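You operate a simulated robot arm through the tools that you are given. There is no shell and no other tool.

You are at the controls of a simulated robot arm. One attempt, no reset.

## Task
Put things in order on the top of the check bench. At the end: the white filter stands where the black filter stood; the black rubber tool block stands where the white filter stood; the black filter is on the brown small carton; the green grease can stands on top of the black door mirror; the blue pad from the top of the check bench stands where the black rubber tool block stood; whatever was shut is shut again. Leave all else as you found it, and nothing knocked over.

Only the result counts: the job must be done as asked and must still hold three seconds after the hand-in. Knocking over, shifting, dropping, spilling or breaking anything else fails it.

## Robot
A 7-joint arm with a two-finger parallel gripper, fixed in place. Base frame: the origin is at the foot of the arm, x ahead of it, y to its left, z up; the work surface is at about z = 0. Readings come in mm, rad, newtons and seconds.
With the tool pointing down near the work surface it reaches from about 240 to 620 mm from the base axis. Its first joint turns from -1.152 to 1.152 rad. Payload 2.6 kg.
Tool frame: the origin (TCP) lies between the finger pads and is the grasp point; the fingertips stand 30 mm ahead of it; z points along the fingers, y is the line along which they close. The gripper opens to 94 mm. The fingers are 28 mm wide and 10 mm thick; the gripper's body (50 by 96 mm) begins 55 mm behind the TCP.
Orientation is that of the tool frame in the base frame, as a unit quaternion [x, y, z, w]. With the fingers straight down and closing along the base's y, the tool's x points along the base's -x, its y along +y and its z along -z.

## Interface
- The arm moves only by the tool step_arm. Its argument "increments" is a list of rows, each an object (a shift or turn left out is 0, a gripper value left out holds the last) with "delta_pos": the shift along the base's x, y, z in units of 100 mm (1.0 is 100 mm), a list of three; "rotation": the turn, a rotation vector about the base's x, y, z in units of 90 degrees (1.0 is 90 degrees), a list of three; "grip": the gripper command, from -1 (fully open) to 1 (shut), values between in proportion. In form: [{"delta_pos": [dx, dy, dz], "rotation": [ax, ay, az], "grip": grip}, ...]. A call has 1 to 20 rows; each row is the pose to reach, as a shift and turn from the pose commanded when the call began. A call with a number of a shift or a turn outside -1 to 1 is refused whole. A row lasts 0.2 s, in which the tool goes at most 50 mm and 0.15 rad; a call with a longer step from one row to the next is refused whole, and so is a gripper value outside its range. A pose out of reach is approached as far as the arm can. The call stops where the force on the tool passes 40 N (or 10 N more than at its start, if that is more) or the arm is blocked; 0.2 s more then pass. The fingers move at their own pace (about 72 mm/s each) and stop on an object; they squeeze with about 27 N. The grip force told is the motor's: it shows also when the fingers shut on nothing. Time passes only in rows, and 0.2 s behind the last, so rows that repeat a pose let the fingers close. It gives the time, the measured TCP pose, the force on the tool (base axes), the opening and the grip force at its end, in the units of the frame above (readings bear some noise), with the torque about the TCP (base axes, N m) and any sound that the robot's microphone picked up, and new pictures: "pictures" is both (left out), scene, wrist or none.
- Cameras (640 x 400 px; columns grow to the right, rows downward): "scene" is fixed at [35.8, 445.1, 547]; the picture's right is [-0.76, -0.65, 0.00], its down [-0.42, 0.49, -0.76] and it looks along [0.50, -0.58, -0.65] (base axes); focal length 300 px, centre (320, 200). "wrist" rides on the gripper at [76, 14, -103] in the tool frame; the picture's right is [-0.18, 0.98, 0.00], its down [-0.75, -0.14, -0.64] and it looks along [-0.63, -0.12, 0.77] (tool axes); focal length 243 px, centre (320, 200). There is no depth. A picture from a camera that has moved, and an enlarged one, comes with that camera's place and axes in the base frame and with its lens. The place of the scene camera against the robot may be out by one fixed shift of up to 18 mm in any direction.
- close_up(camera, box): a new picture of the part [left, top, right, bottom] of that camera's present view, enlarged. The clock stands still meanwhile.
- close_job(): hands the job in; it is judged then, once.

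Nothing tells you positions but the pictures and the camera data. Unless the task says otherwise, let go and move clear before handing in.

The tools are called after "Emit:" as a command line: name --argument value ..., lists and objects as JSON in quotes. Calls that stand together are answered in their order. step_arm: Moves the arm, as the interface text tells. Its arguments: {"type":"object","properties":{"increments":{"type":"array","items":{"type":"object","properties":{"delta_pos":{"type":"array","items":{"type":"number"}},"rotation":{"type":"array","items":{"type":"number"}},"grip":{"type":"number"}}}},"pictures":{"type":"string","enum":["both","scene","wrist","none"]}},"required":["increments"]} The other tools are called the same way: close_up (camera, box) takes an enlarged picture of a part of a camera's view; close_job () hands the job in.

At the start:

```text
t: 0.0
eef_pos: [386.6, -180.9, 302.1]
tool_rot: [-0.001, 1.0, -0.001, 0.0]
force: [-0.6, 0.2, 0.1]
wrist_torque: [0.01, -0.01, 0.01]
finger_gap: 94.1
gripper_force: 0.1
```

scene: 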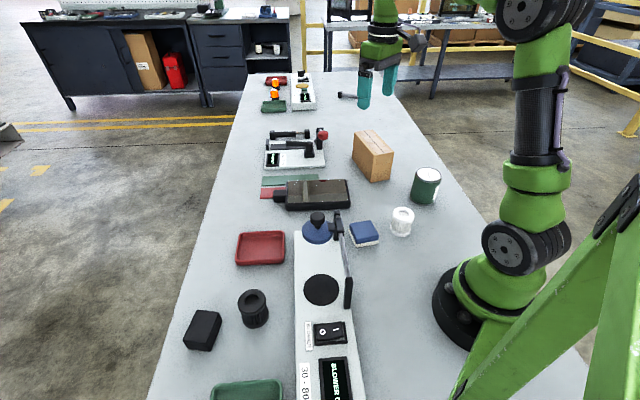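
wrist: 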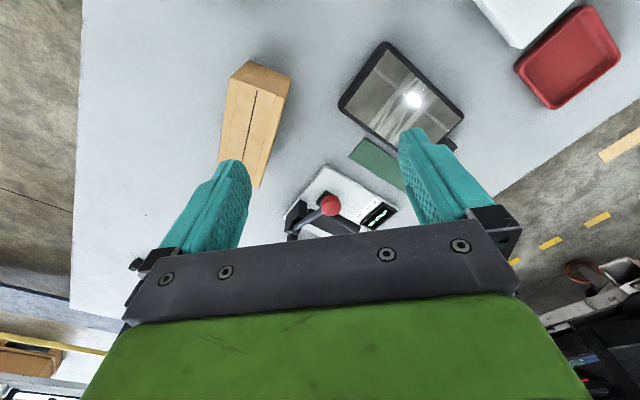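

I see a bench with a blower/check device in the middle, a white filter, a black filter, a black block, a blue pad, a green can, a carton and a mirror. I take enlarged pictures first to identify and locate everything.

Emit:
close_up --camera "scene" --box '[240, 170, 460, 310]'

Emit:
close_up --camera "scene" --box '[160, 220, 400, 400]'

Emit:
close_up --camera "scene" --box '[240, 60, 420, 220]'

Emit:
close_up --camera "wrist" --box '[200, 0, 640, 260]'

```text
2.86 times, centred on (350, 240) of scene
camera zoom: at [35.8, 445.1, 547.0], right [-0.76, -0.65, 0.0], down [-0.42, 0.49, -0.76], along [0.5, -0.58, -0.65], focal length 857 px, centre (234, 86)
```

zoom: 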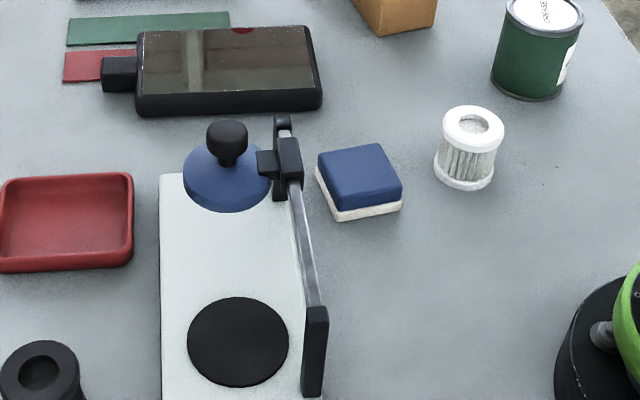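

```text
2.22 times, centred on (280, 310) of scene
camera zoom: at [35.8, 445.1, 547.0], right [-0.76, -0.65, 0.0], down [-0.42, 0.49, -0.76], along [0.5, -0.58, -0.65], focal length 667 px, centre (409, -44)
```

zoom: 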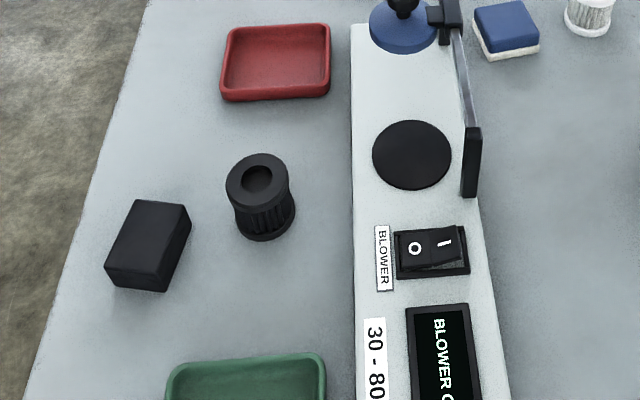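

```text
2.50 times, centred on (330, 140) of scene
camera zoom: at [35.8, 445.1, 547.0], right [-0.76, -0.65, 0.0], down [-0.42, 0.49, -0.76], along [0.5, -0.58, -0.65], focal length 750 px, centre (295, 350)
```

zoom: 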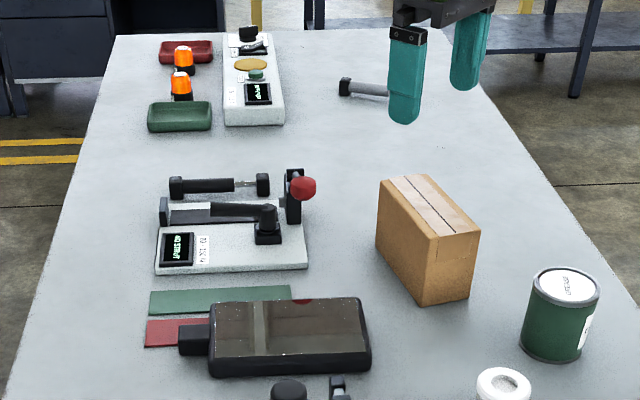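

```text
1.45 times, centred on (420, 130) of wrist
camera zoom: at [310.2, -166.3, 404.3], right [0.18, 0.98, 0.0], down [0.75, -0.14, 0.64], along [0.63, -0.12, -0.77], focal length 353 px, centre (174, 302)
```

zoom: 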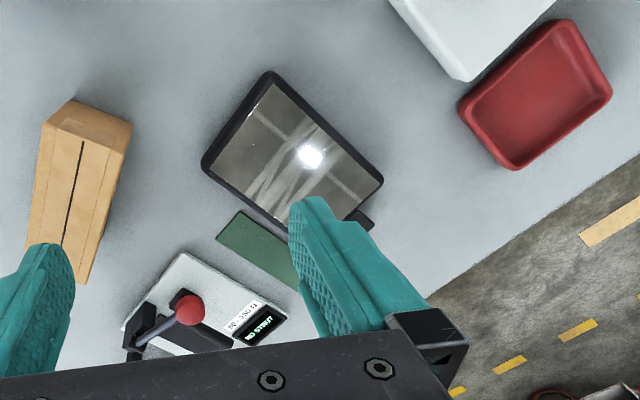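

I see all the named items: the black filter at roughly (320, 295), the black block near (366, 375), the white filter near (223, -100), the blue pad near (273, -10), the green can near (232, -250), the carton near (420, -280) and the mirror near (460, -60). The scene camera looks about 10–15 mm off, so I will survey with the wrist camera, moving at a safe height.

Emit:
step_arm --increments '[{"delta_pos": [-0.2, 0.4, 0.0], "grip": -1}, {"delta_pos": [-0.4, 0.8, 0.0]}, {"delta_pos": [-0.5, 1.0, 0.0]}, {"delta_pos": [-0.5, 1.0, 0.0]}]' --pictures "both"

```text
t: 1.0
eef_pos: [338.0, -78.8, 302.8]
tool_rot: [0.0, 1.0, 0.001, 0.0]
force: [-0.6, -0.5, 0.1]
wrist_torque: [0.02, 0.01, 0.03]
finger_gap: 94.0
gripper_force: 0.0
camera wrist: at [260.6, -65.5, 404.1], right [0.18, 0.98, 0.0], down [0.75, -0.14, 0.64], along [0.63, -0.12, -0.77], focal length 243 px, centre (320, 200)
```

scene: 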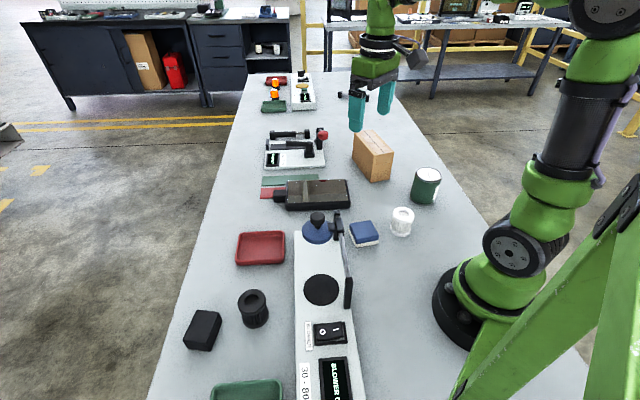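
wrist: 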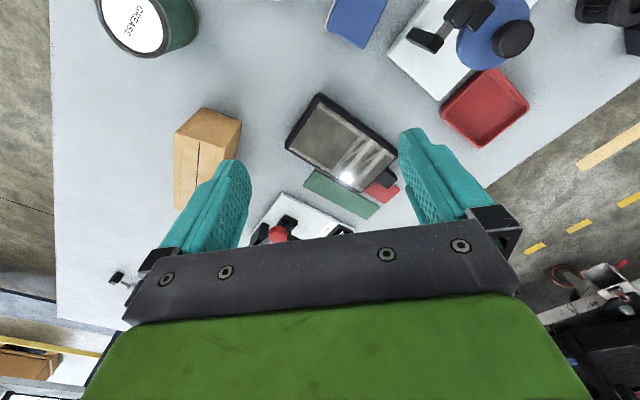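

I see the mirror, carton, can lid and blue pad from the wrist now. I zoom in to measure the carton, mirror and pad precisely.

Emit:
close_up --camera "wrist" --box '[80, 0, 330, 220]'

Emit:
close_up --camera "wrist" --box '[260, 0, 560, 220]'

Emit:
close_up --camera "scene" --box '[320, 100, 460, 250]'

```text
1.82 times, centred on (205, 110) of wrist
camera zoom: at [260.6, -65.5, 404.1], right [0.18, 0.98, 0.0], down [0.75, -0.14, 0.64], along [0.63, -0.12, -0.77], focal length 441 px, centre (529, 364)
```

zoom: 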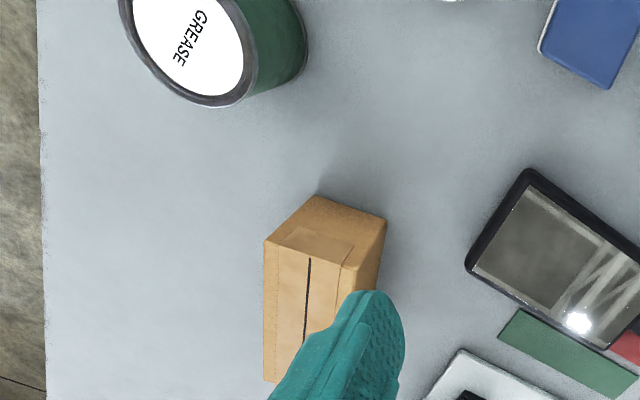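

```text
1.82 times, centred on (410, 110) of wrist
camera zoom: at [260.6, -65.5, 404.1], right [0.18, 0.98, 0.0], down [0.75, -0.14, 0.64], along [0.63, -0.12, -0.77], focal length 441 px, centre (156, 364)
```

zoom: 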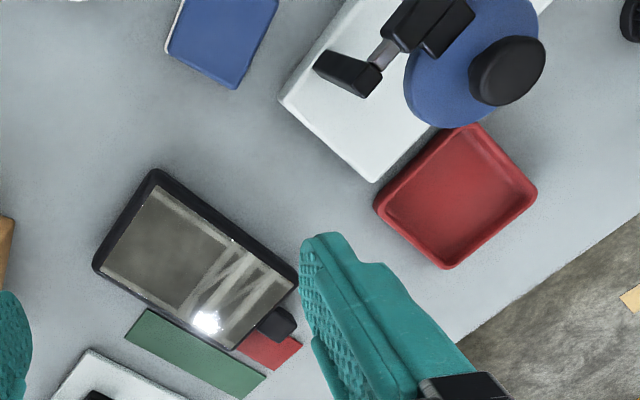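

```text
2.67 times, centred on (390, 175) of scene
camera zoom: at [35.8, 445.1, 547.0], right [-0.76, -0.65, 0.0], down [-0.42, 0.49, -0.76], along [0.5, -0.58, -0.65], focal length 800 px, centre (133, 267)
```

zoom: 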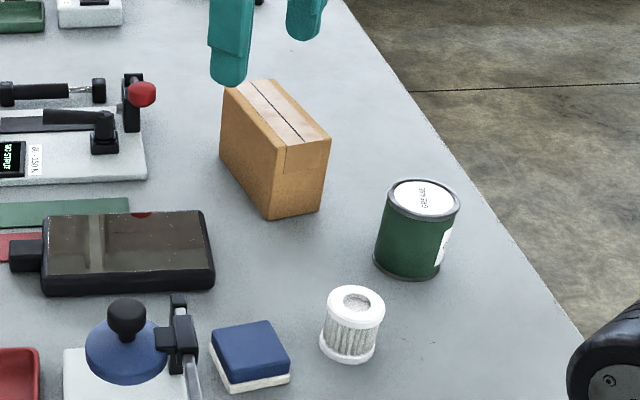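

Carton top is about 92 mm high, centred near (438, -289), with its long axis along roughly (0.85, -0.52). The mirror centre is near (458, -62). Next I travel to the left to view the black filter and block.

Emit:
step_arm --increments '[{"delta_pos": [-0.15, 0.4, 0.0]}, {"delta_pos": [-0.3, 0.8, 0.0]}, {"delta_pos": [-0.4, 1.0, 0.0]}, {"delta_pos": [-0.4, 1.0, 0.0]}]' --pictures "wrist"

Emit:
step_arm --increments '[{"delta_pos": [0.0, 0.45, 0.0]}, {"delta_pos": [0.0, 0.9, 0.0]}, {"delta_pos": [0.0, 1.0, 0.0]}]' --pictures "none"

Emit:
step_arm --increments '[{"delta_pos": [0.0, 0.45, 0.0]}, {"delta_pos": [0.0, 0.9, 0.0]}, {"delta_pos": [0.0, 1.0, 0.0]}, {"delta_pos": [0.0, 1.0, 0.0]}]' --pictures "both"

```text
t: 2.0
eef_pos: [296.4, 18.0, 303.2]
tool_rot: [0.0, 1.0, 0.0, 0.0]
force: [-0.8, 0.3, 0.4]
wrist_torque: [0.01, -0.02, 0.02]
finger_gap: 94.2
gripper_force: 0.0
camera wrist: at [221.2, 32.1, 404.9], right [0.18, 0.98, 0.0], down [0.75, -0.14, 0.64], along [0.63, -0.12, -0.77], focal length 243 px, centre (320, 200)
```

wrist: 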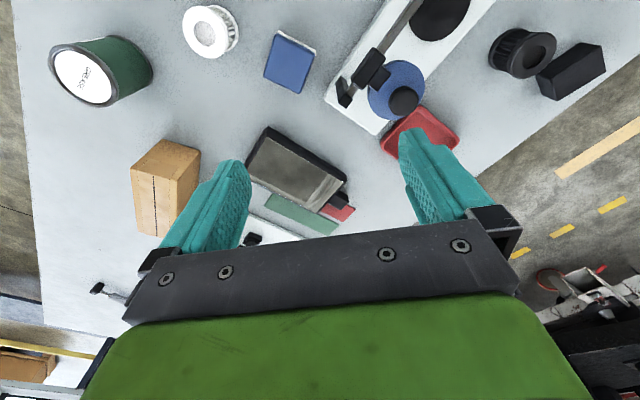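

```text
t: 2.8
eef_pos: [295.0, 117.5, 302.9]
tool_rot: [0.001, 1.0, 0.0, 0.0]
force: [-0.2, 0.4, -0.5]
wrist_torque: [-0.01, 0.02, 0.01]
finger_gap: 94.1
gripper_force: 0.0
```

```text
t: 3.8
eef_pos: [296.9, 220.9, 302.8]
tool_rot: [0.0, 1.0, 0.0, -0.001]
force: [-0.2, -1.3, 0.5]
wrist_torque: [-0.01, 0.0, -0.01]
finger_gap: 93.6
gripper_force: 0.0
camera wrist: at [219.9, 235.4, 405.0], right [0.18, 0.98, 0.0], down [0.75, -0.14, 0.64], along [0.63, -0.12, -0.77], focal length 243 px, centre (320, 200)
```

scene: 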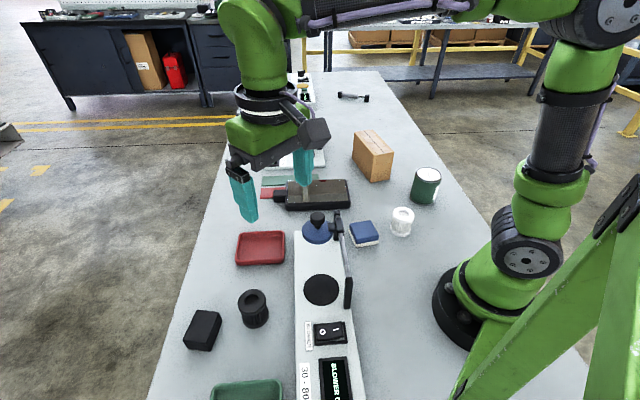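
wrist: 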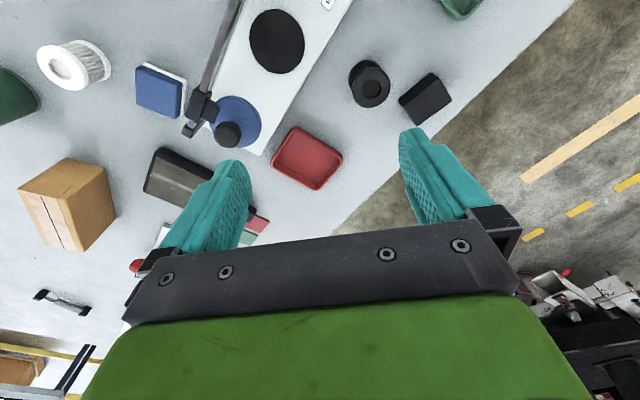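

I can see the black filter and block near (370, 85) and (425, 100) in the wrist view. I zoom in there, and on the pad and white filter.

Emit:
close_up --camera "wrist" --box '[320, 30, 480, 140]'

Emit:
close_up --camera "wrist" --box '[20, 20, 260, 170]'

Emit:
close_up --camera "scene" --box '[170, 270, 300, 360]'

```text
3.64 times, centred on (400, 85) of wrist
camera zoom: at [219.9, 235.4, 405.0], right [0.18, 0.98, 0.0], down [0.75, -0.14, 0.64], along [0.63, -0.12, -0.77], focal length 882 px, centre (29, 618)
```

zoom: 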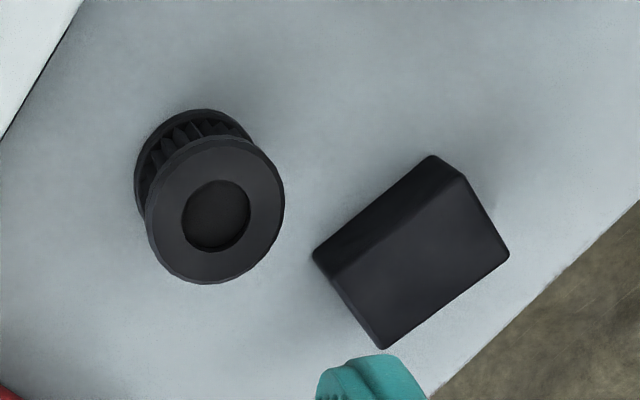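

```text
2.67 times, centred on (140, 95) of wrist
camera zoom: at [219.9, 235.4, 405.0], right [0.18, 0.98, 0.0], down [0.75, -0.14, 0.64], along [0.63, -0.12, -0.77], focal length 647 px, centre (800, 480)
```

zoom: 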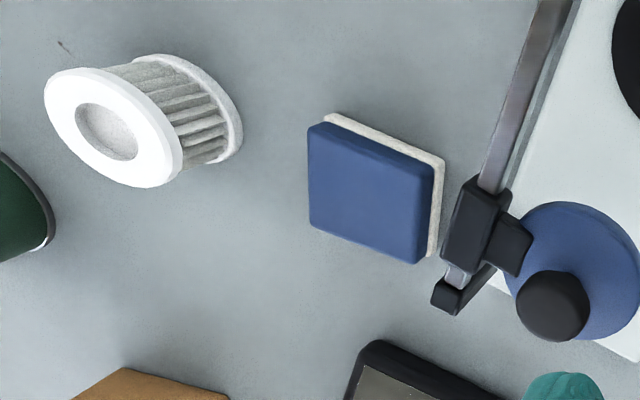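

```text
4.44 times, centred on (235, 315) of scene
camera zoom: at [35.8, 445.1, 547.0], right [-0.76, -0.65, 0.0], down [-0.42, 0.49, -0.76], along [0.5, -0.58, -0.65], focal length 1334 px, centre (698, -311)
```

zoom: 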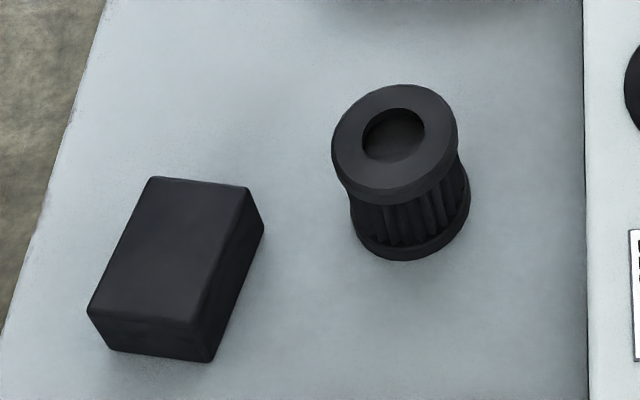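

Measured from the wrist camera: black filter at (324, 287), 52 mm wide, 55 mm high; block centre (369, 372), 57 x 44 x 31 mm, long axis along (0.53, -0.85); white filter at (228, -102); can at (243, -260); pad near (281, -19). I now move above the black filter and check alignment.

Emit:
step_arm --increments '[{"delta_pos": [0.14, 0.35, -0.2]}, {"delta_pos": [0.274, 0.683, -0.4]}, {"delta_pos": [0.274, 0.683, -0.8]}, {"delta_pos": [0.274, 0.683, -1.0]}, {"delta_pos": [0.274, 0.683, -1.0]}]' --pictures "both"

```text
t: 5.0
eef_pos: [322.3, 288.7, 201.9]
tool_rot: [0.0, 1.0, 0.0, -0.001]
force: [0.5, -0.1, 0.4]
wrist_torque: [0.01, -0.01, 0.01]
finger_gap: 93.9
gripper_force: 0.0
camera wrist: at [246.7, 302.5, 303.3], right [0.18, 0.98, 0.0], down [0.75, -0.14, 0.64], along [0.63, -0.12, -0.77], focal length 243 px, centre (320, 200)
```

scene: 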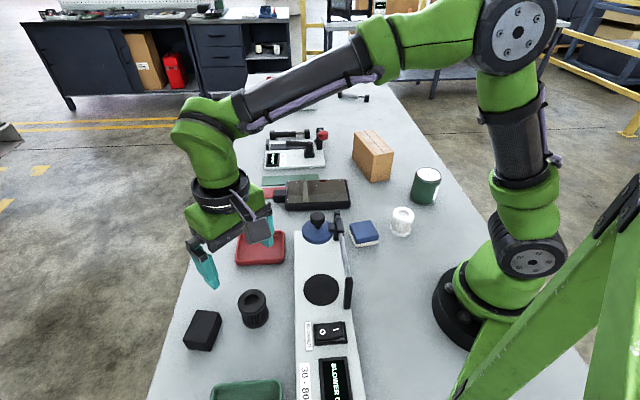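
wrist: 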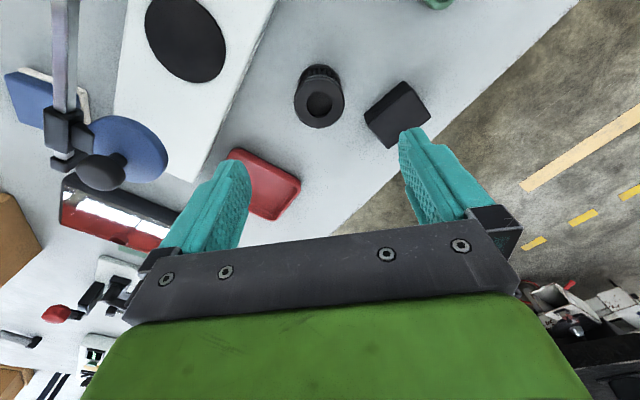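

The filter sits centred under the gripper (I get about (326, 289)). I shift 1–2 mm and go down, then check before closing.

Emit:
step_arm --increments '[{"delta_pos": [0.015, 0.01, -0.4]}, {"delta_pos": [0.015, 0.01, -0.8]}, {"delta_pos": [0.015, 0.01, -1.0]}]' --pictures "wrist"

```text
t: 5.8
eef_pos: [323.9, 294.0, 103.3]
tool_rot: [0.0, 1.0, 0.001, 0.0]
force: [-0.1, 0.5, 0.0]
wrist_torque: [0.02, 0.0, -0.02]
finger_gap: 94.0
gripper_force: 0.2
camera wrist: at [247.7, 307.6, 204.1], right [0.18, 0.98, 0.0], down [0.75, -0.14, 0.64], along [0.63, -0.12, -0.77], focal length 243 px, centre (320, 200)
```

wrist: 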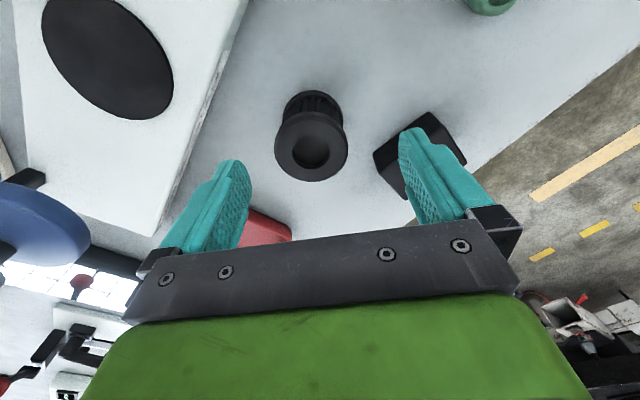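

The filter still reads (323, 288), while the TCP reads y = 294, a few mm off. I wait a beat to see whether the arm settles.

Emit:
step_arm --increments '[{"delta_pos": [0.0, 0.0, 0.0]}, {"delta_pos": [0.0, 0.0, 0.0]}]' --pictures "none"

```text
t: 6.4
eef_pos: [324.1, 292.9, 102.7]
tool_rot: [0.001, 1.0, 0.0, -0.001]
force: [0.7, 0.1, 0.0]
wrist_torque: [0.02, 0.01, -0.02]
finger_gap: 93.8
gripper_force: 0.1
```

It has settled at y ≈ 293, so I correct by -5 mm and check again before descending.

Emit:
step_arm --increments '[{"delta_pos": [0.0, -0.05, 0.0]}, {"delta_pos": [0.0, -0.05, -0.3]}, {"delta_pos": [0.0, -0.05, -0.3]}]' --pictures "wrist"

```text
t: 7.2
eef_pos: [325.4, 285.8, 72.3]
tool_rot: [0.0, 1.0, 0.0, 0.0]
force: [-0.1, 0.2, 0.6]
wrist_torque: [0.02, -0.03, 0.0]
finger_gap: 93.9
gripper_force: 0.1
camera wrist: at [248.3, 300.5, 174.0], right [0.18, 0.98, 0.0], down [0.75, -0.14, 0.64], along [0.63, -0.12, -0.77], focal length 243 px, centre (320, 200)
```

wrist: 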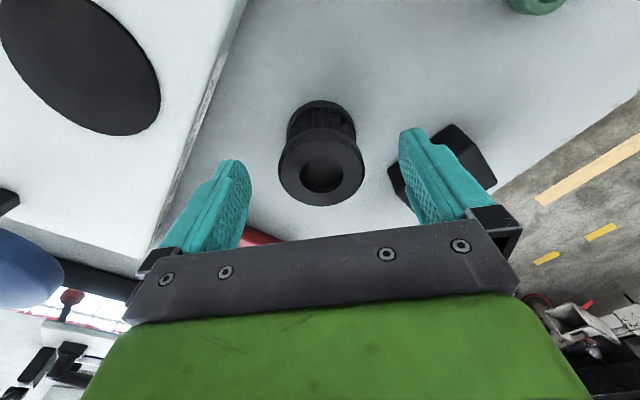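

The filter is now centred between the fingers. I go down 34 mm and close.

Emit:
step_arm --increments '[{"delta_pos": [0.0, 0.01, -0.17]}, {"delta_pos": [0.0, 0.01, -0.34]}, {"delta_pos": [0.0, 0.01, -0.34]}]' --pictures "wrist"

```text
t: 8.0
eef_pos: [326.3, 285.4, 37.1]
tool_rot: [0.001, 1.0, 0.0, -0.001]
force: [0.1, -0.5, 0.5]
wrist_torque: [-0.05, -0.02, -0.04]
finger_gap: 94.2
gripper_force: 0.0
camera wrist: at [248.7, 300.0, 139.4], right [0.18, 0.98, 0.0], down [0.75, -0.14, 0.64], along [0.63, -0.12, -0.77], focal length 243 px, centre (320, 200)
```

wrist: 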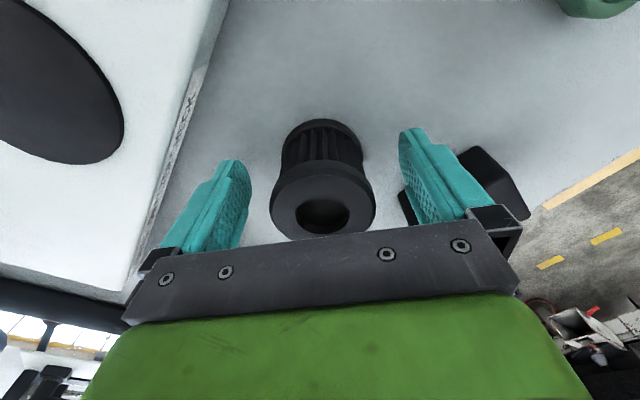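

Fingers straddle the filter with clearance on both sides. I close the gripper.

Emit:
step_arm --increments '[{"delta_pos": [0, 0, 0], "grip": 1}, {"delta_pos": [0, 0, 0], "grip": 1}, {"delta_pos": [0, 0, 0], "grip": 1}, {"delta_pos": [0, 0, 0], "grip": 1}]' --pictures "wrist"

```text
t: 9.0
eef_pos: [325.3, 285.8, 37.6]
tool_rot: [0.0, 1.0, 0.0, 0.0]
force: [-0.1, 0.3, -0.3]
wrist_torque: [-0.02, 0.0, -0.04]
finger_gap: 52.2
gripper_force: 27.1
camera wrist: at [248.7, 300.1, 139.6], right [0.18, 0.98, 0.0], down [0.75, -0.14, 0.64], along [0.63, -0.12, -0.77], focal length 243 px, centre (320, 200)
```

wrist: 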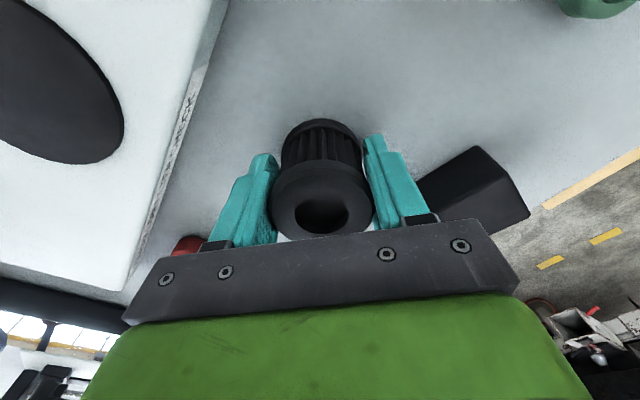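

The black filter is held (52.2 mm gap). I lift it and carry it over at height towards the carton.

Emit:
step_arm --increments '[{"delta_pos": [0, 0, 0.2]}, {"delta_pos": [0, 0, 0.6]}, {"delta_pos": [0, 0, 1.0]}]' --pictures "none"

Emit:
step_arm --increments '[{"delta_pos": [0, 0, 0.4]}, {"delta_pos": [0, 0, 0.8]}, {"delta_pos": [0, 0, 1.0]}]' --pictures "both"

```text
t: 9.8
eef_pos: [324.2, 286.3, 136.0]
tool_rot: [-0.001, 1.0, 0.0, 0.0]
force: [-0.2, 0.2, -0.2]
wrist_torque: [-0.01, 0.02, -0.02]
finger_gap: 0.0
gripper_force: 26.9
```

```text
t: 10.6
eef_pos: [322.7, 283.4, 238.2]
tool_rot: [0.0, 1.0, 0.0, 0.0]
force: [0.0, 0.0, -0.6]
wrist_torque: [0.02, -0.02, 0.0]
finger_gap: 0.1
gripper_force: 26.7
camera wrist: at [246.3, 298.0, 340.5], right [0.18, 0.98, 0.0], down [0.75, -0.14, 0.64], along [0.63, -0.12, -0.77], focal length 243 px, centre (320, 200)
```

scene: 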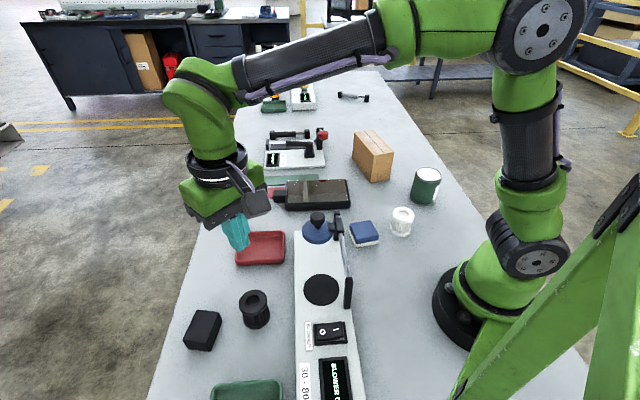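
wrist: 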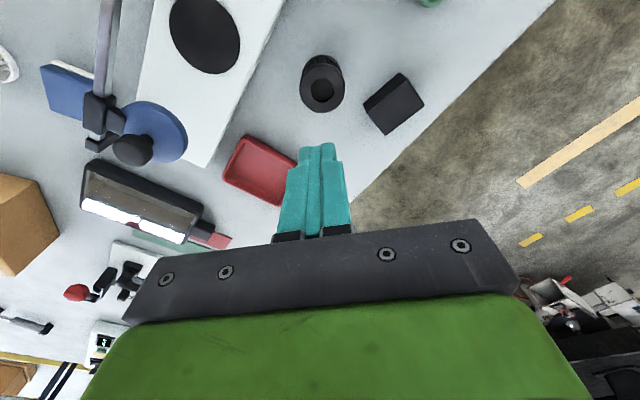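

The filter slipped out of the fingers during the lift; it seems to be still standing. I look closely at its state before another try.

Emit:
close_up --camera "wrist" --box '[270, 30, 430, 140]'

Emit:
close_up --camera "scene" --box '[170, 270, 300, 360]'

```text
3.64 times, centred on (350, 85) of wrist
camera zoom: at [246.3, 298.0, 340.5], right [0.18, 0.98, 0.0], down [0.75, -0.14, 0.64], along [0.63, -0.12, -0.77], focal length 882 px, centre (211, 618)
```

zoom: 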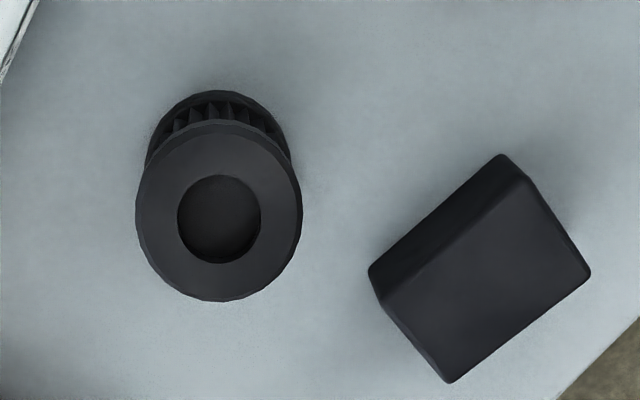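

```text
4.44 times, centred on (235, 315) of scene
camera zoom: at [35.8, 445.1, 547.0], right [-0.76, -0.65, 0.0], down [-0.42, 0.49, -0.76], along [0.5, -0.58, -0.65], focal length 1334 px, centre (698, -311)
```

zoom: 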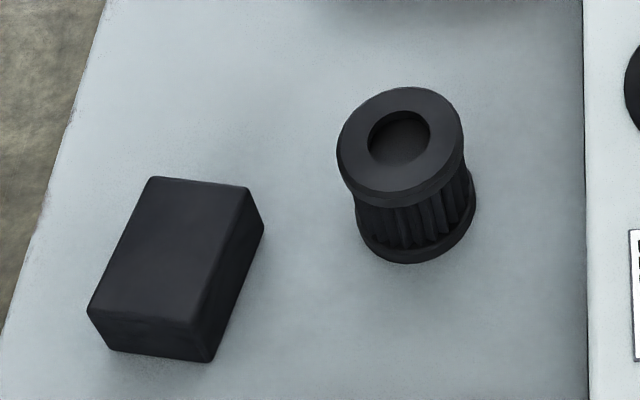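

It still stands at about (324, 286), only shifted by a couple of mm. I go back down open, grip again slightly lower, and lift slowly while watching the force.

Emit:
step_arm --increments '[{"delta_pos": [0, 0, 0], "grip": -1}, {"delta_pos": [0, 0, 0], "grip": -1}, {"delta_pos": [0, 0, -0.2], "grip": -1}, {"delta_pos": [0, 0, -0.6], "grip": -1}, {"delta_pos": [0, 0, -1.0], "grip": -1}]' --pictures "none"

Emit:
step_arm --increments '[{"delta_pos": [0.01, 0.02, -0.3], "grip": -1}, {"delta_pos": [0.01, 0.02, -0.5], "grip": -1}, {"delta_pos": [0.01, 0.02, -0.5], "grip": -1}]' --pictures "wrist"

```text
t: 11.8
eef_pos: [325.4, 285.0, 138.0]
tool_rot: [0.001, 1.0, 0.001, 0.0]
force: [-0.6, 0.1, -0.4]
wrist_torque: [0.0, -0.03, 0.0]
finger_gap: 94.2
gripper_force: 0.1
```

```text
t: 12.6
eef_pos: [327.6, 288.0, 88.6]
tool_rot: [0.0, 1.0, 0.0, 0.0]
force: [0.1, -0.6, -0.2]
wrist_torque: [-0.03, -0.02, 0.0]
finger_gap: 94.0
gripper_force: 0.1
camera wrist: at [251.0, 301.7, 190.4], right [0.18, 0.98, 0.0], down [0.75, -0.14, 0.64], along [0.63, -0.12, -0.77], focal length 243 px, centre (320, 200)
```

wrist: 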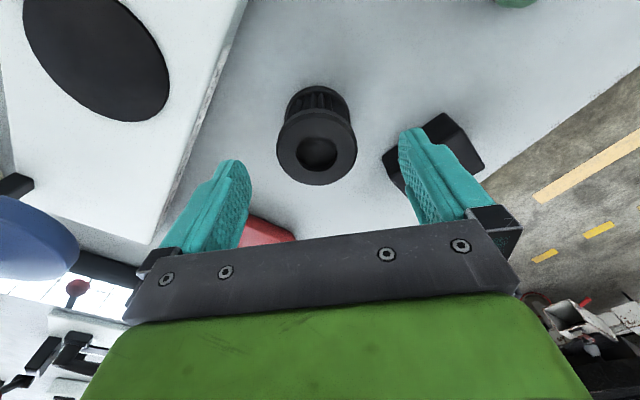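

The filter reads (323.5, 286), TCP (327.6, 288), so I correct by (-4, -2) and go down to about z = 35.

Emit:
step_arm --increments '[{"delta_pos": [-0.04, -0.02, -0.2], "grip": -1}, {"delta_pos": [-0.04, -0.02, -0.4], "grip": -1}, {"delta_pos": [-0.04, -0.02, -0.53], "grip": -1}, {"delta_pos": [-0.04, -0.02, -0.53], "grip": -1}]' --pictures "wrist"

```text
t: 13.6
eef_pos: [323.8, 284.5, 35.9]
tool_rot: [0.0, 1.0, 0.0, 0.0]
force: [0.5, -0.1, 0.4]
wrist_torque: [-0.01, 0.0, 0.0]
finger_gap: 93.9
gripper_force: 0.0
camera wrist: at [246.2, 298.8, 137.5], right [0.18, 0.98, 0.0], down [0.75, -0.14, 0.64], along [0.63, -0.12, -0.77], focal length 243 px, centre (320, 200)
```

wrist: 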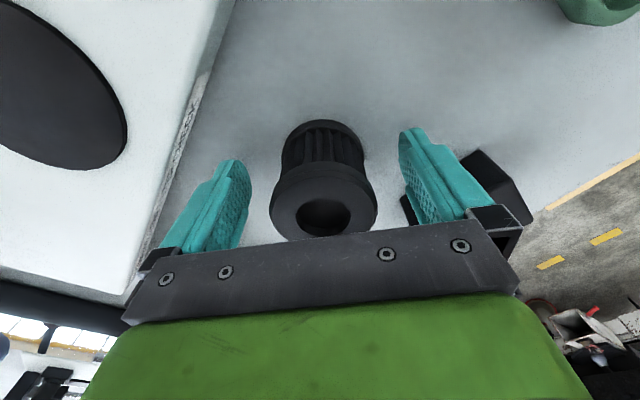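

Aligned. I close the grip and then lift a few mm slowly.

Emit:
step_arm --increments '[{"delta_pos": [0, 0, 0], "grip": 1}, {"delta_pos": [0, 0, 0], "grip": 1}, {"delta_pos": [0, 0, 0], "grip": 1}, {"delta_pos": [0, 0, 0], "grip": 1}, {"delta_pos": [0, 0, 0], "grip": 1}]' --pictures "none"

Emit:
step_arm --increments '[{"delta_pos": [0, 0, 0.02]}, {"delta_pos": [0, 0, 0.04]}, {"delta_pos": [0, 0, 0.06]}, {"delta_pos": [0, 0, 0.08]}]' --pictures "wrist"

```text
t: 14.8
eef_pos: [323.2, 284.3, 35.7]
tool_rot: [-0.001, 1.0, 0.0, 0.0]
force: [-0.4, -0.1, -0.6]
wrist_torque: [0.0, 0.0, -0.02]
finger_gap: 51.7
gripper_force: 27.1
```

```text
t: 15.8
eef_pos: [323.0, 284.2, 43.3]
tool_rot: [0.0, 1.0, 0.0, 0.0]
force: [-0.3, 0.1, -0.7]
wrist_torque: [-0.01, 0.0, 0.0]
finger_gap: 52.0
gripper_force: 27.0
camera wrist: at [246.2, 299.1, 145.2], right [0.18, 0.98, 0.0], down [0.75, -0.14, 0.64], along [0.63, -0.12, -0.77], focal length 243 px, centre (320, 200)
```

wrist: 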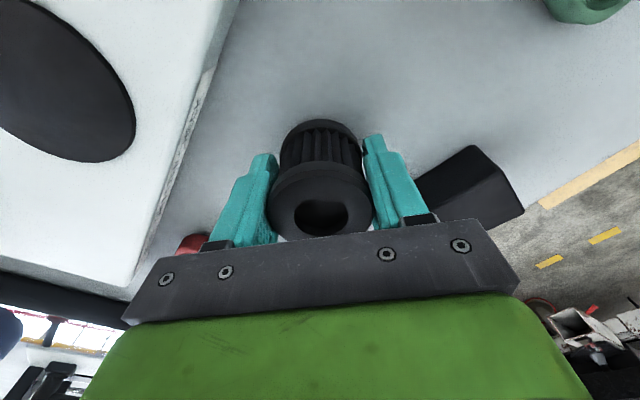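

I check closely whether the filter came up with the fingers.

Emit:
close_up --camera "scene" --box '[190, 240, 320, 340]'

Emit:
close_up --camera "wrist" --box '[220, 90, 440, 240]'

```text
4.00 times, centred on (255, 290) of scene
camera zoom: at [35.8, 445.1, 547.0], right [-0.76, -0.65, 0.0], down [-0.42, 0.49, -0.76], along [0.5, -0.58, -0.65], focal length 1200 px, centre (580, -160)
```

zoom: 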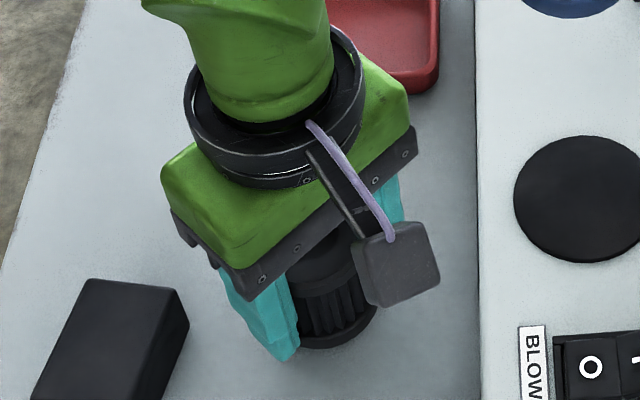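

```text
2.67 times, centred on (330, 165) of wrist
camera zoom: at [246.2, 299.1, 145.2], right [0.18, 0.98, 0.0], down [0.75, -0.14, 0.64], along [0.63, -0.12, -0.77], focal length 647 px, centre (293, 293)
```

zoom: 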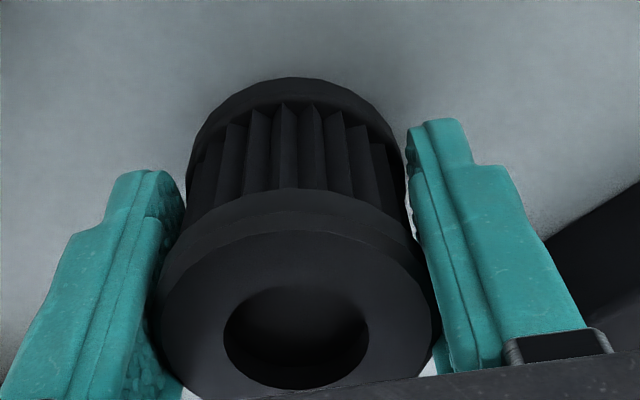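

Not yet clear. I lift 20 mm more, slowly, and look again.

Emit:
step_arm --increments '[{"delta_pos": [0, 0, 0.03]}, {"delta_pos": [0, 0, 0.06]}, {"delta_pos": [0, 0, 0.1]}, {"delta_pos": [0, 0, 0.14]}, {"delta_pos": [0, 0, 0.17]}, {"delta_pos": [0, 0, 0.2]}]' --pictures "both"

Emit:
close_up --camera "wrist" --box '[220, 90, 440, 240]'

Emit:
close_up --camera "scene" --box '[190, 240, 320, 340]'

```text
t: 17.2
eef_pos: [322.7, 283.9, 63.4]
tool_rot: [0.0, 1.0, 0.0, 0.0]
force: [0.6, -0.1, -1.5]
wrist_torque: [-0.04, 0.01, -0.03]
finger_gap: 51.8
gripper_force: 27.0
camera wrist: at [245.9, 299.0, 165.4], right [0.18, 0.98, 0.0], down [0.75, -0.14, 0.64], along [0.63, -0.12, -0.77], focal length 243 px, centre (320, 200)
```

scene: 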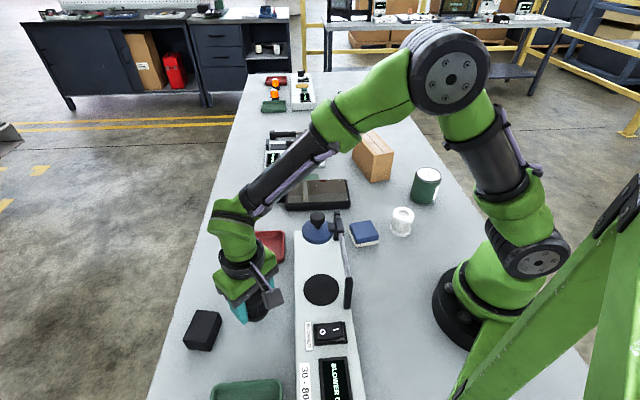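
wrist: 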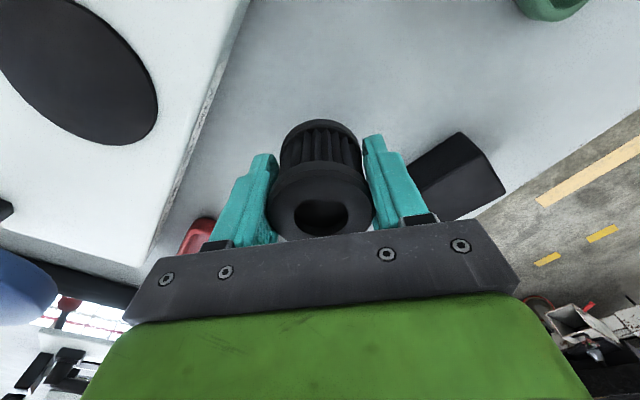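

```text
2.67 times, centred on (330, 165) of wrist
camera zoom: at [245.9, 299.0, 165.4], right [0.18, 0.98, 0.0], down [0.75, -0.14, 0.64], along [0.63, -0.12, -0.77], focal length 647 px, centre (293, 293)
```

zoom: 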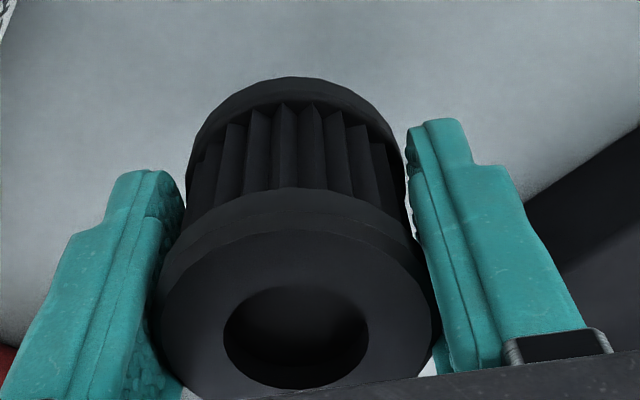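

```text
4.00 times, centred on (255, 290) of scene
camera zoom: at [35.8, 445.1, 547.0], right [-0.76, -0.65, 0.0], down [-0.42, 0.49, -0.76], along [0.5, -0.58, -0.65], focal length 1200 px, centre (580, -160)
```

zoom: 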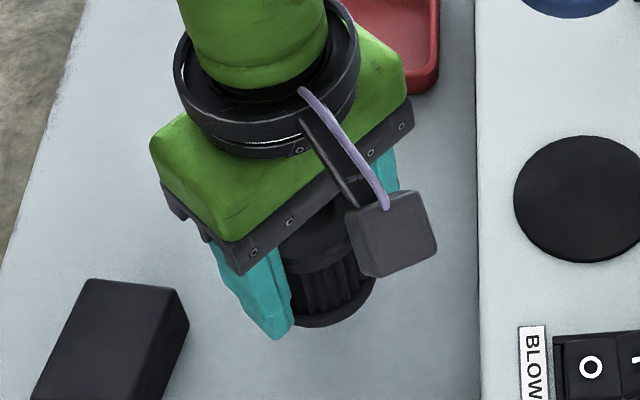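

Now the filter is firmly held and lifted; gentle motion matters. I continue lifting with ramped, slow rows.

Emit:
step_arm --increments '[{"delta_pos": [0, 0, 0.03]}, {"delta_pos": [0, 0, 0.08]}, {"delta_pos": [0, 0, 0.15]}, {"delta_pos": [0, 0, 0.23]}, {"delta_pos": [0, 0, 0.32]}, {"delta_pos": [0, 0, 0.41]}, {"delta_pos": [0, 0, 0.5]}, {"delta_pos": [0, 0, 0.6]}, {"delta_pos": [0, 0, 0.7]}, {"delta_pos": [0, 0, 0.8]}, {"delta_pos": [0, 0, 0.89]}, {"delta_pos": [0, 0, 0.95]}, {"delta_pos": [0, 0, 1.0]}]' --pictures "wrist"

```text
t: 20.0
eef_pos: [323.9, 285.8, 164.1]
tool_rot: [0.001, 1.0, 0.0, 0.0]
force: [0.1, 0.3, -1.5]
wrist_torque: [-0.02, 0.0, 0.01]
finger_gap: 51.8
gripper_force: 27.0
camera wrist: at [246.8, 299.8, 265.8], right [0.18, 0.98, 0.0], down [0.75, -0.14, 0.64], along [0.63, -0.12, -0.77], focal length 243 px, centre (320, 200)
```

wrist: 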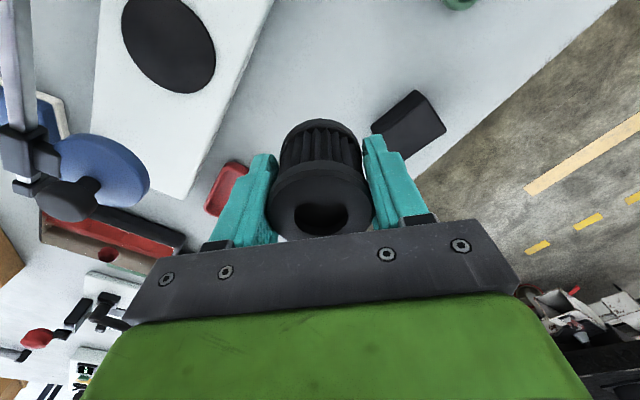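

Held steady (weight ≈ 1.5 N). I carry it across towards the carton in gentle steps.

Emit:
step_arm --increments '[{"delta_pos": [0.01, -0.04, 0.03]}, {"delta_pos": [0.02, -0.1, 0.08]}, {"delta_pos": [0.04, -0.2, 0.16]}, {"delta_pos": [0.07, -0.35, 0.26]}, {"delta_pos": [0.1, -0.5, 0.36]}, {"delta_pos": [0.13, -0.65, 0.46]}, {"delta_pos": [0.16, -0.8, 0.5]}, {"delta_pos": [0.19, -0.92, 0.5]}, {"delta_pos": [0.2, -1.0, 0.5]}]' --pictures "none"

Emit:
step_arm --increments '[{"delta_pos": [0.02, -0.1, 0.0]}, {"delta_pos": [0.05, -0.25, 0.0]}, {"delta_pos": [0.08, -0.4, 0.0]}, {"delta_pos": [0.11, -0.55, 0.0]}, {"delta_pos": [0.14, -0.7, 0.0]}, {"delta_pos": [0.17, -0.85, 0.0]}, {"delta_pos": [0.19, -0.95, 0.0]}, {"delta_pos": [0.2, -1.0, 0.0]}]' --pictures "none"

Emit:
step_arm --increments '[{"delta_pos": [0.02, -0.1, 0.0]}, {"delta_pos": [0.05, -0.25, 0.0]}, {"delta_pos": [0.08, -0.4, 0.0]}, {"delta_pos": [0.11, -0.55, 0.0]}, {"delta_pos": [0.14, -0.7, 0.0]}, {"delta_pos": [0.17, -0.85, 0.0]}, {"delta_pos": [0.19, -0.95, 0.0]}, {"delta_pos": [0.2, -1.0, 0.0]}]' --pictures "wrist"

```text
t: 22.0
eef_pos: [343.6, 185.0, 214.6]
tool_rot: [0.001, 1.0, 0.0, 0.0]
force: [-0.5, -1.2, -0.1]
wrist_torque: [-0.01, 0.02, -0.01]
finger_gap: 51.6
gripper_force: 26.9
```

```text
t: 23.8
eef_pos: [363.8, 82.1, 213.9]
tool_rot: [0.0, 1.0, 0.0, 0.0]
force: [-0.3, 0.0, -0.2]
wrist_torque: [0.0, 0.04, 0.0]
finger_gap: 51.9
gripper_force: 27.1
```

```text
t: 25.6
eef_pos: [384.4, -16.8, 213.4]
tool_rot: [0.0, 1.0, 0.0, 0.0]
force: [0.7, -0.1, -1.5]
wrist_torque: [0.03, 0.01, -0.01]
finger_gap: 51.8
gripper_force: 26.6
camera wrist: at [306.6, -2.1, 315.2], right [0.18, 0.98, 0.0], down [0.75, -0.14, 0.64], along [0.63, -0.12, -0.77], focal length 243 px, centre (320, 200)
```

wrist: 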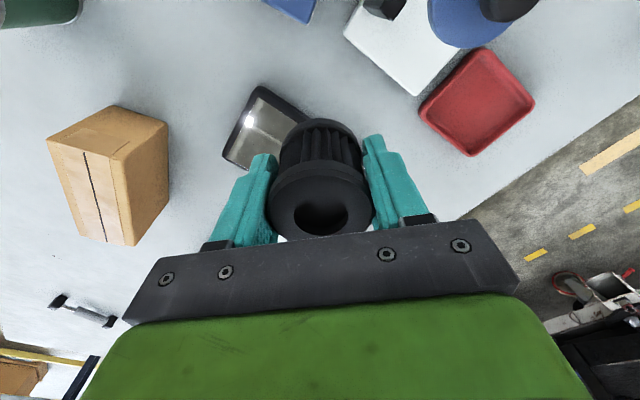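

The filter is still held. I use this view to measure the carton's top face exactly.

Emit:
close_up --camera "wrist" --box '[30, 90, 190, 255]'

```text
2.42 times, centred on (110, 172) of wrist
camera zoom: at [306.6, -2.1, 315.2], right [0.18, 0.98, 0.0], down [0.75, -0.14, 0.64], along [0.63, -0.12, -0.77], focal length 588 px, centre (829, 267)
```

zoom: 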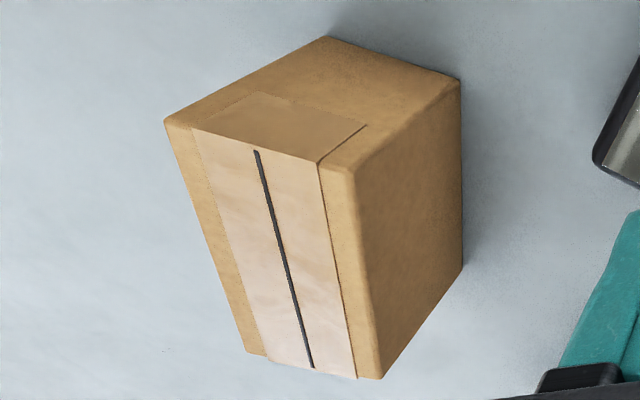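

Carton confirmed: centre (440, -290), top at z ≈ 97, 142 x 64 mm. I continue to above its centre.

Emit:
step_arm --increments '[{"delta_pos": [0.02, -0.1, 0.0]}, {"delta_pos": [0.05, -0.25, 0.0]}, {"delta_pos": [0.08, -0.4, 0.0]}, {"delta_pos": [0.11, -0.55, 0.0]}, {"delta_pos": [0.14, -0.7, 0.0]}, {"delta_pos": [0.17, -0.82, 0.0]}, {"delta_pos": [0.185, -0.89, 0.0]}, {"delta_pos": [0.185, -0.91, 0.0]}]' --pictures "none"

Emit:
step_arm --increments '[{"delta_pos": [0.02, -0.1, 0.0]}, {"delta_pos": [0.05, -0.25, 0.0]}, {"delta_pos": [0.08, -0.4, 0.0]}, {"delta_pos": [0.11, -0.55, 0.0]}, {"delta_pos": [0.14, -0.7, 0.0]}, {"delta_pos": [0.17, -0.82, 0.0]}, {"delta_pos": [0.185, -0.89, 0.0]}, {"delta_pos": [0.185, -0.91, 0.0]}]' --pictures "none"

Emit:
step_arm --increments '[{"delta_pos": [0.02, -0.1, 0.0]}, {"delta_pos": [0.05, -0.25, 0.0]}, {"delta_pos": [0.08, -0.4, 0.0]}, {"delta_pos": [0.11, -0.55, 0.0]}, {"delta_pos": [0.14, -0.7, 0.0]}, {"delta_pos": [0.17, -0.82, 0.0]}, {"delta_pos": [0.185, -0.89, 0.0]}, {"delta_pos": [0.185, -0.91, 0.0]}]' --pictures "both"

```text
t: 27.4
eef_pos: [400.8, -106.1, 213.7]
tool_rot: [0.0, 1.0, 0.0, 0.0]
force: [-0.3, -0.7, -0.3]
wrist_torque: [0.01, -0.01, -0.01]
finger_gap: 51.6
gripper_force: 26.8
```

```text
t: 29.2
eef_pos: [421.6, -196.5, 212.3]
tool_rot: [-0.001, 1.0, 0.0, 0.0]
force: [0.2, 1.3, -0.8]
wrist_torque: [-0.01, -0.01, 0.01]
finger_gap: 51.4
gripper_force: 27.1
```

```text
t: 31.0
eef_pos: [436.9, -289.3, 212.8]
tool_rot: [0.0, 1.0, 0.0, 0.001]
force: [-0.1, 0.6, -1.0]
wrist_torque: [-0.02, 0.01, 0.04]
finger_gap: 51.7
gripper_force: 26.9
camera wrist: at [360.8, -274.6, 314.8], right [0.18, 0.98, 0.0], down [0.75, -0.14, 0.64], along [0.63, -0.12, -0.77], focal length 243 px, centre (320, 200)
```

scene: 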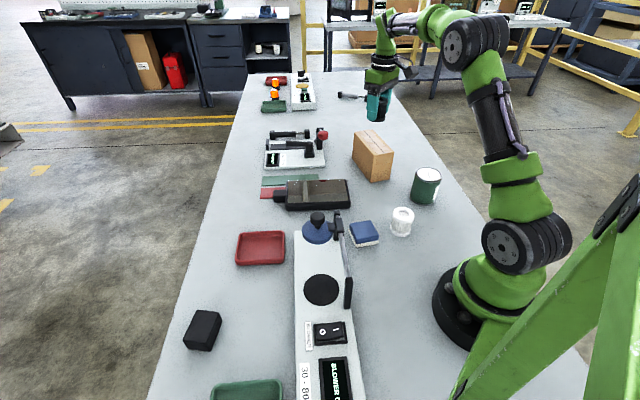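
wrist: 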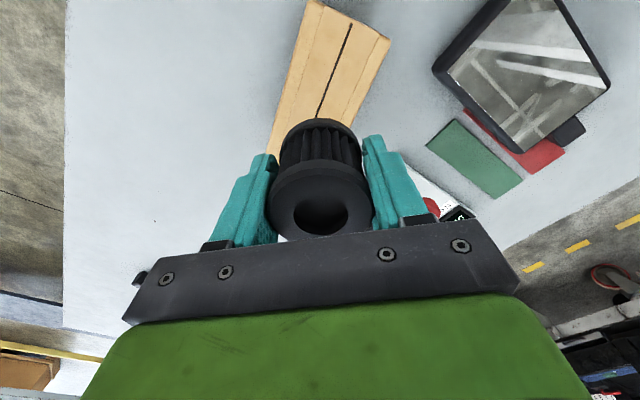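

Above the carton centre. I lower gently to about 10 mm above contact and check.

Emit:
step_arm --increments '[{"delta_pos": [0.01, 0.0, -0.04]}, {"delta_pos": [0.02, 0.0, -0.12]}, {"delta_pos": [0.02, 0.0, -0.22]}, {"delta_pos": [0.02, 0.0, -0.34]}, {"delta_pos": [0.02, 0.0, -0.46]}, {"delta_pos": [0.02, 0.0, -0.56]}, {"delta_pos": [0.02, 0.0, -0.64]}, {"delta_pos": [0.02, 0.0, -0.68]}]' --pictures "both"

```text
t: 32.8
eef_pos: [440.7, -287.8, 145.4]
tool_rot: [-0.001, 1.0, 0.0, 0.0]
force: [0.6, 0.1, -1.3]
wrist_torque: [-0.01, 0.04, 0.01]
finger_gap: 51.5
gripper_force: 26.1
camera wrist: at [363.9, -274.1, 246.4], right [0.18, 0.98, 0.0], down [0.75, -0.14, 0.64], along [0.63, -0.12, -0.77], focal length 243 px, centre (320, 200)
```

scene: 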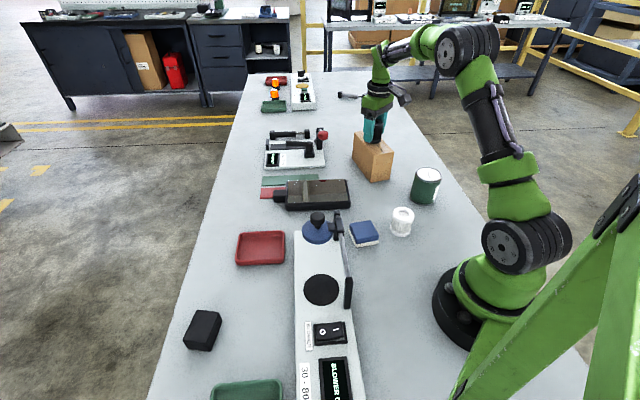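
wrist: 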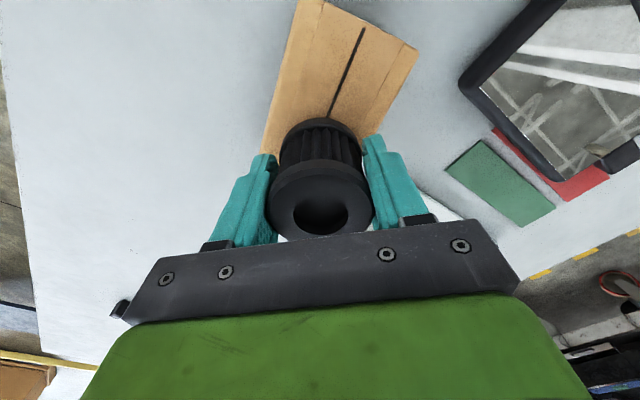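

Centred over the carton. I lower in small steps, watching the vertical force for contact.

Emit:
step_arm --increments '[{"delta_pos": [0, 0, -0.02]}, {"delta_pos": [0, 0, -0.04]}, {"delta_pos": [0, 0, -0.06]}, {"delta_pos": [0, 0, -0.08]}]' --pictures "none"

Emit:
step_arm --increments '[{"delta_pos": [0, 0, -0.01]}, {"delta_pos": [0, 0, -0.02]}]' --pictures "none"

Emit:
step_arm --increments '[{"delta_pos": [0, 0, -0.01]}, {"delta_pos": [0, 0, -0.02]}]' --pictures "wrist"

```text
t: 33.8
eef_pos: [440.7, -288.3, 138.3]
tool_rot: [0.0, 1.0, 0.0, 0.0]
force: [-0.6, 0.6, -0.9]
wrist_torque: [-0.02, 0.01, 0.02]
finger_gap: 51.5
gripper_force: 27.2
```

```text
t: 34.4
eef_pos: [440.8, -287.9, 137.3]
tool_rot: [0.0, 1.0, 0.0, 0.0]
force: [0.8, 0.4, -1.2]
wrist_torque: [-0.01, 0.01, 0.0]
finger_gap: 51.3
gripper_force: 26.9
```

```text
t: 35.0
eef_pos: [442.1, -288.9, 135.3]
tool_rot: [0.0, 1.0, 0.0, 0.002]
force: [-3.7, 3.4, 21.3]
wrist_torque: [0.1, 0.33, -0.03]
finger_gap: 51.4
gripper_force: 26.7
camera wrist: at [363.8, -273.9, 237.0], right [0.18, 0.98, 0.0], down [0.75, -0.14, 0.65], along [0.63, -0.12, -0.76], focal length 243 px, centre (320, 200)
```

wrist: 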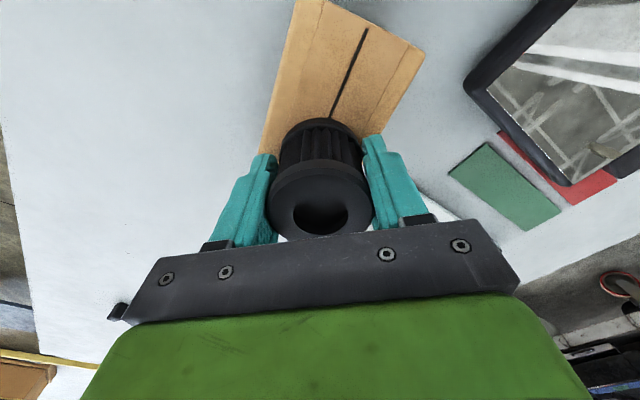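

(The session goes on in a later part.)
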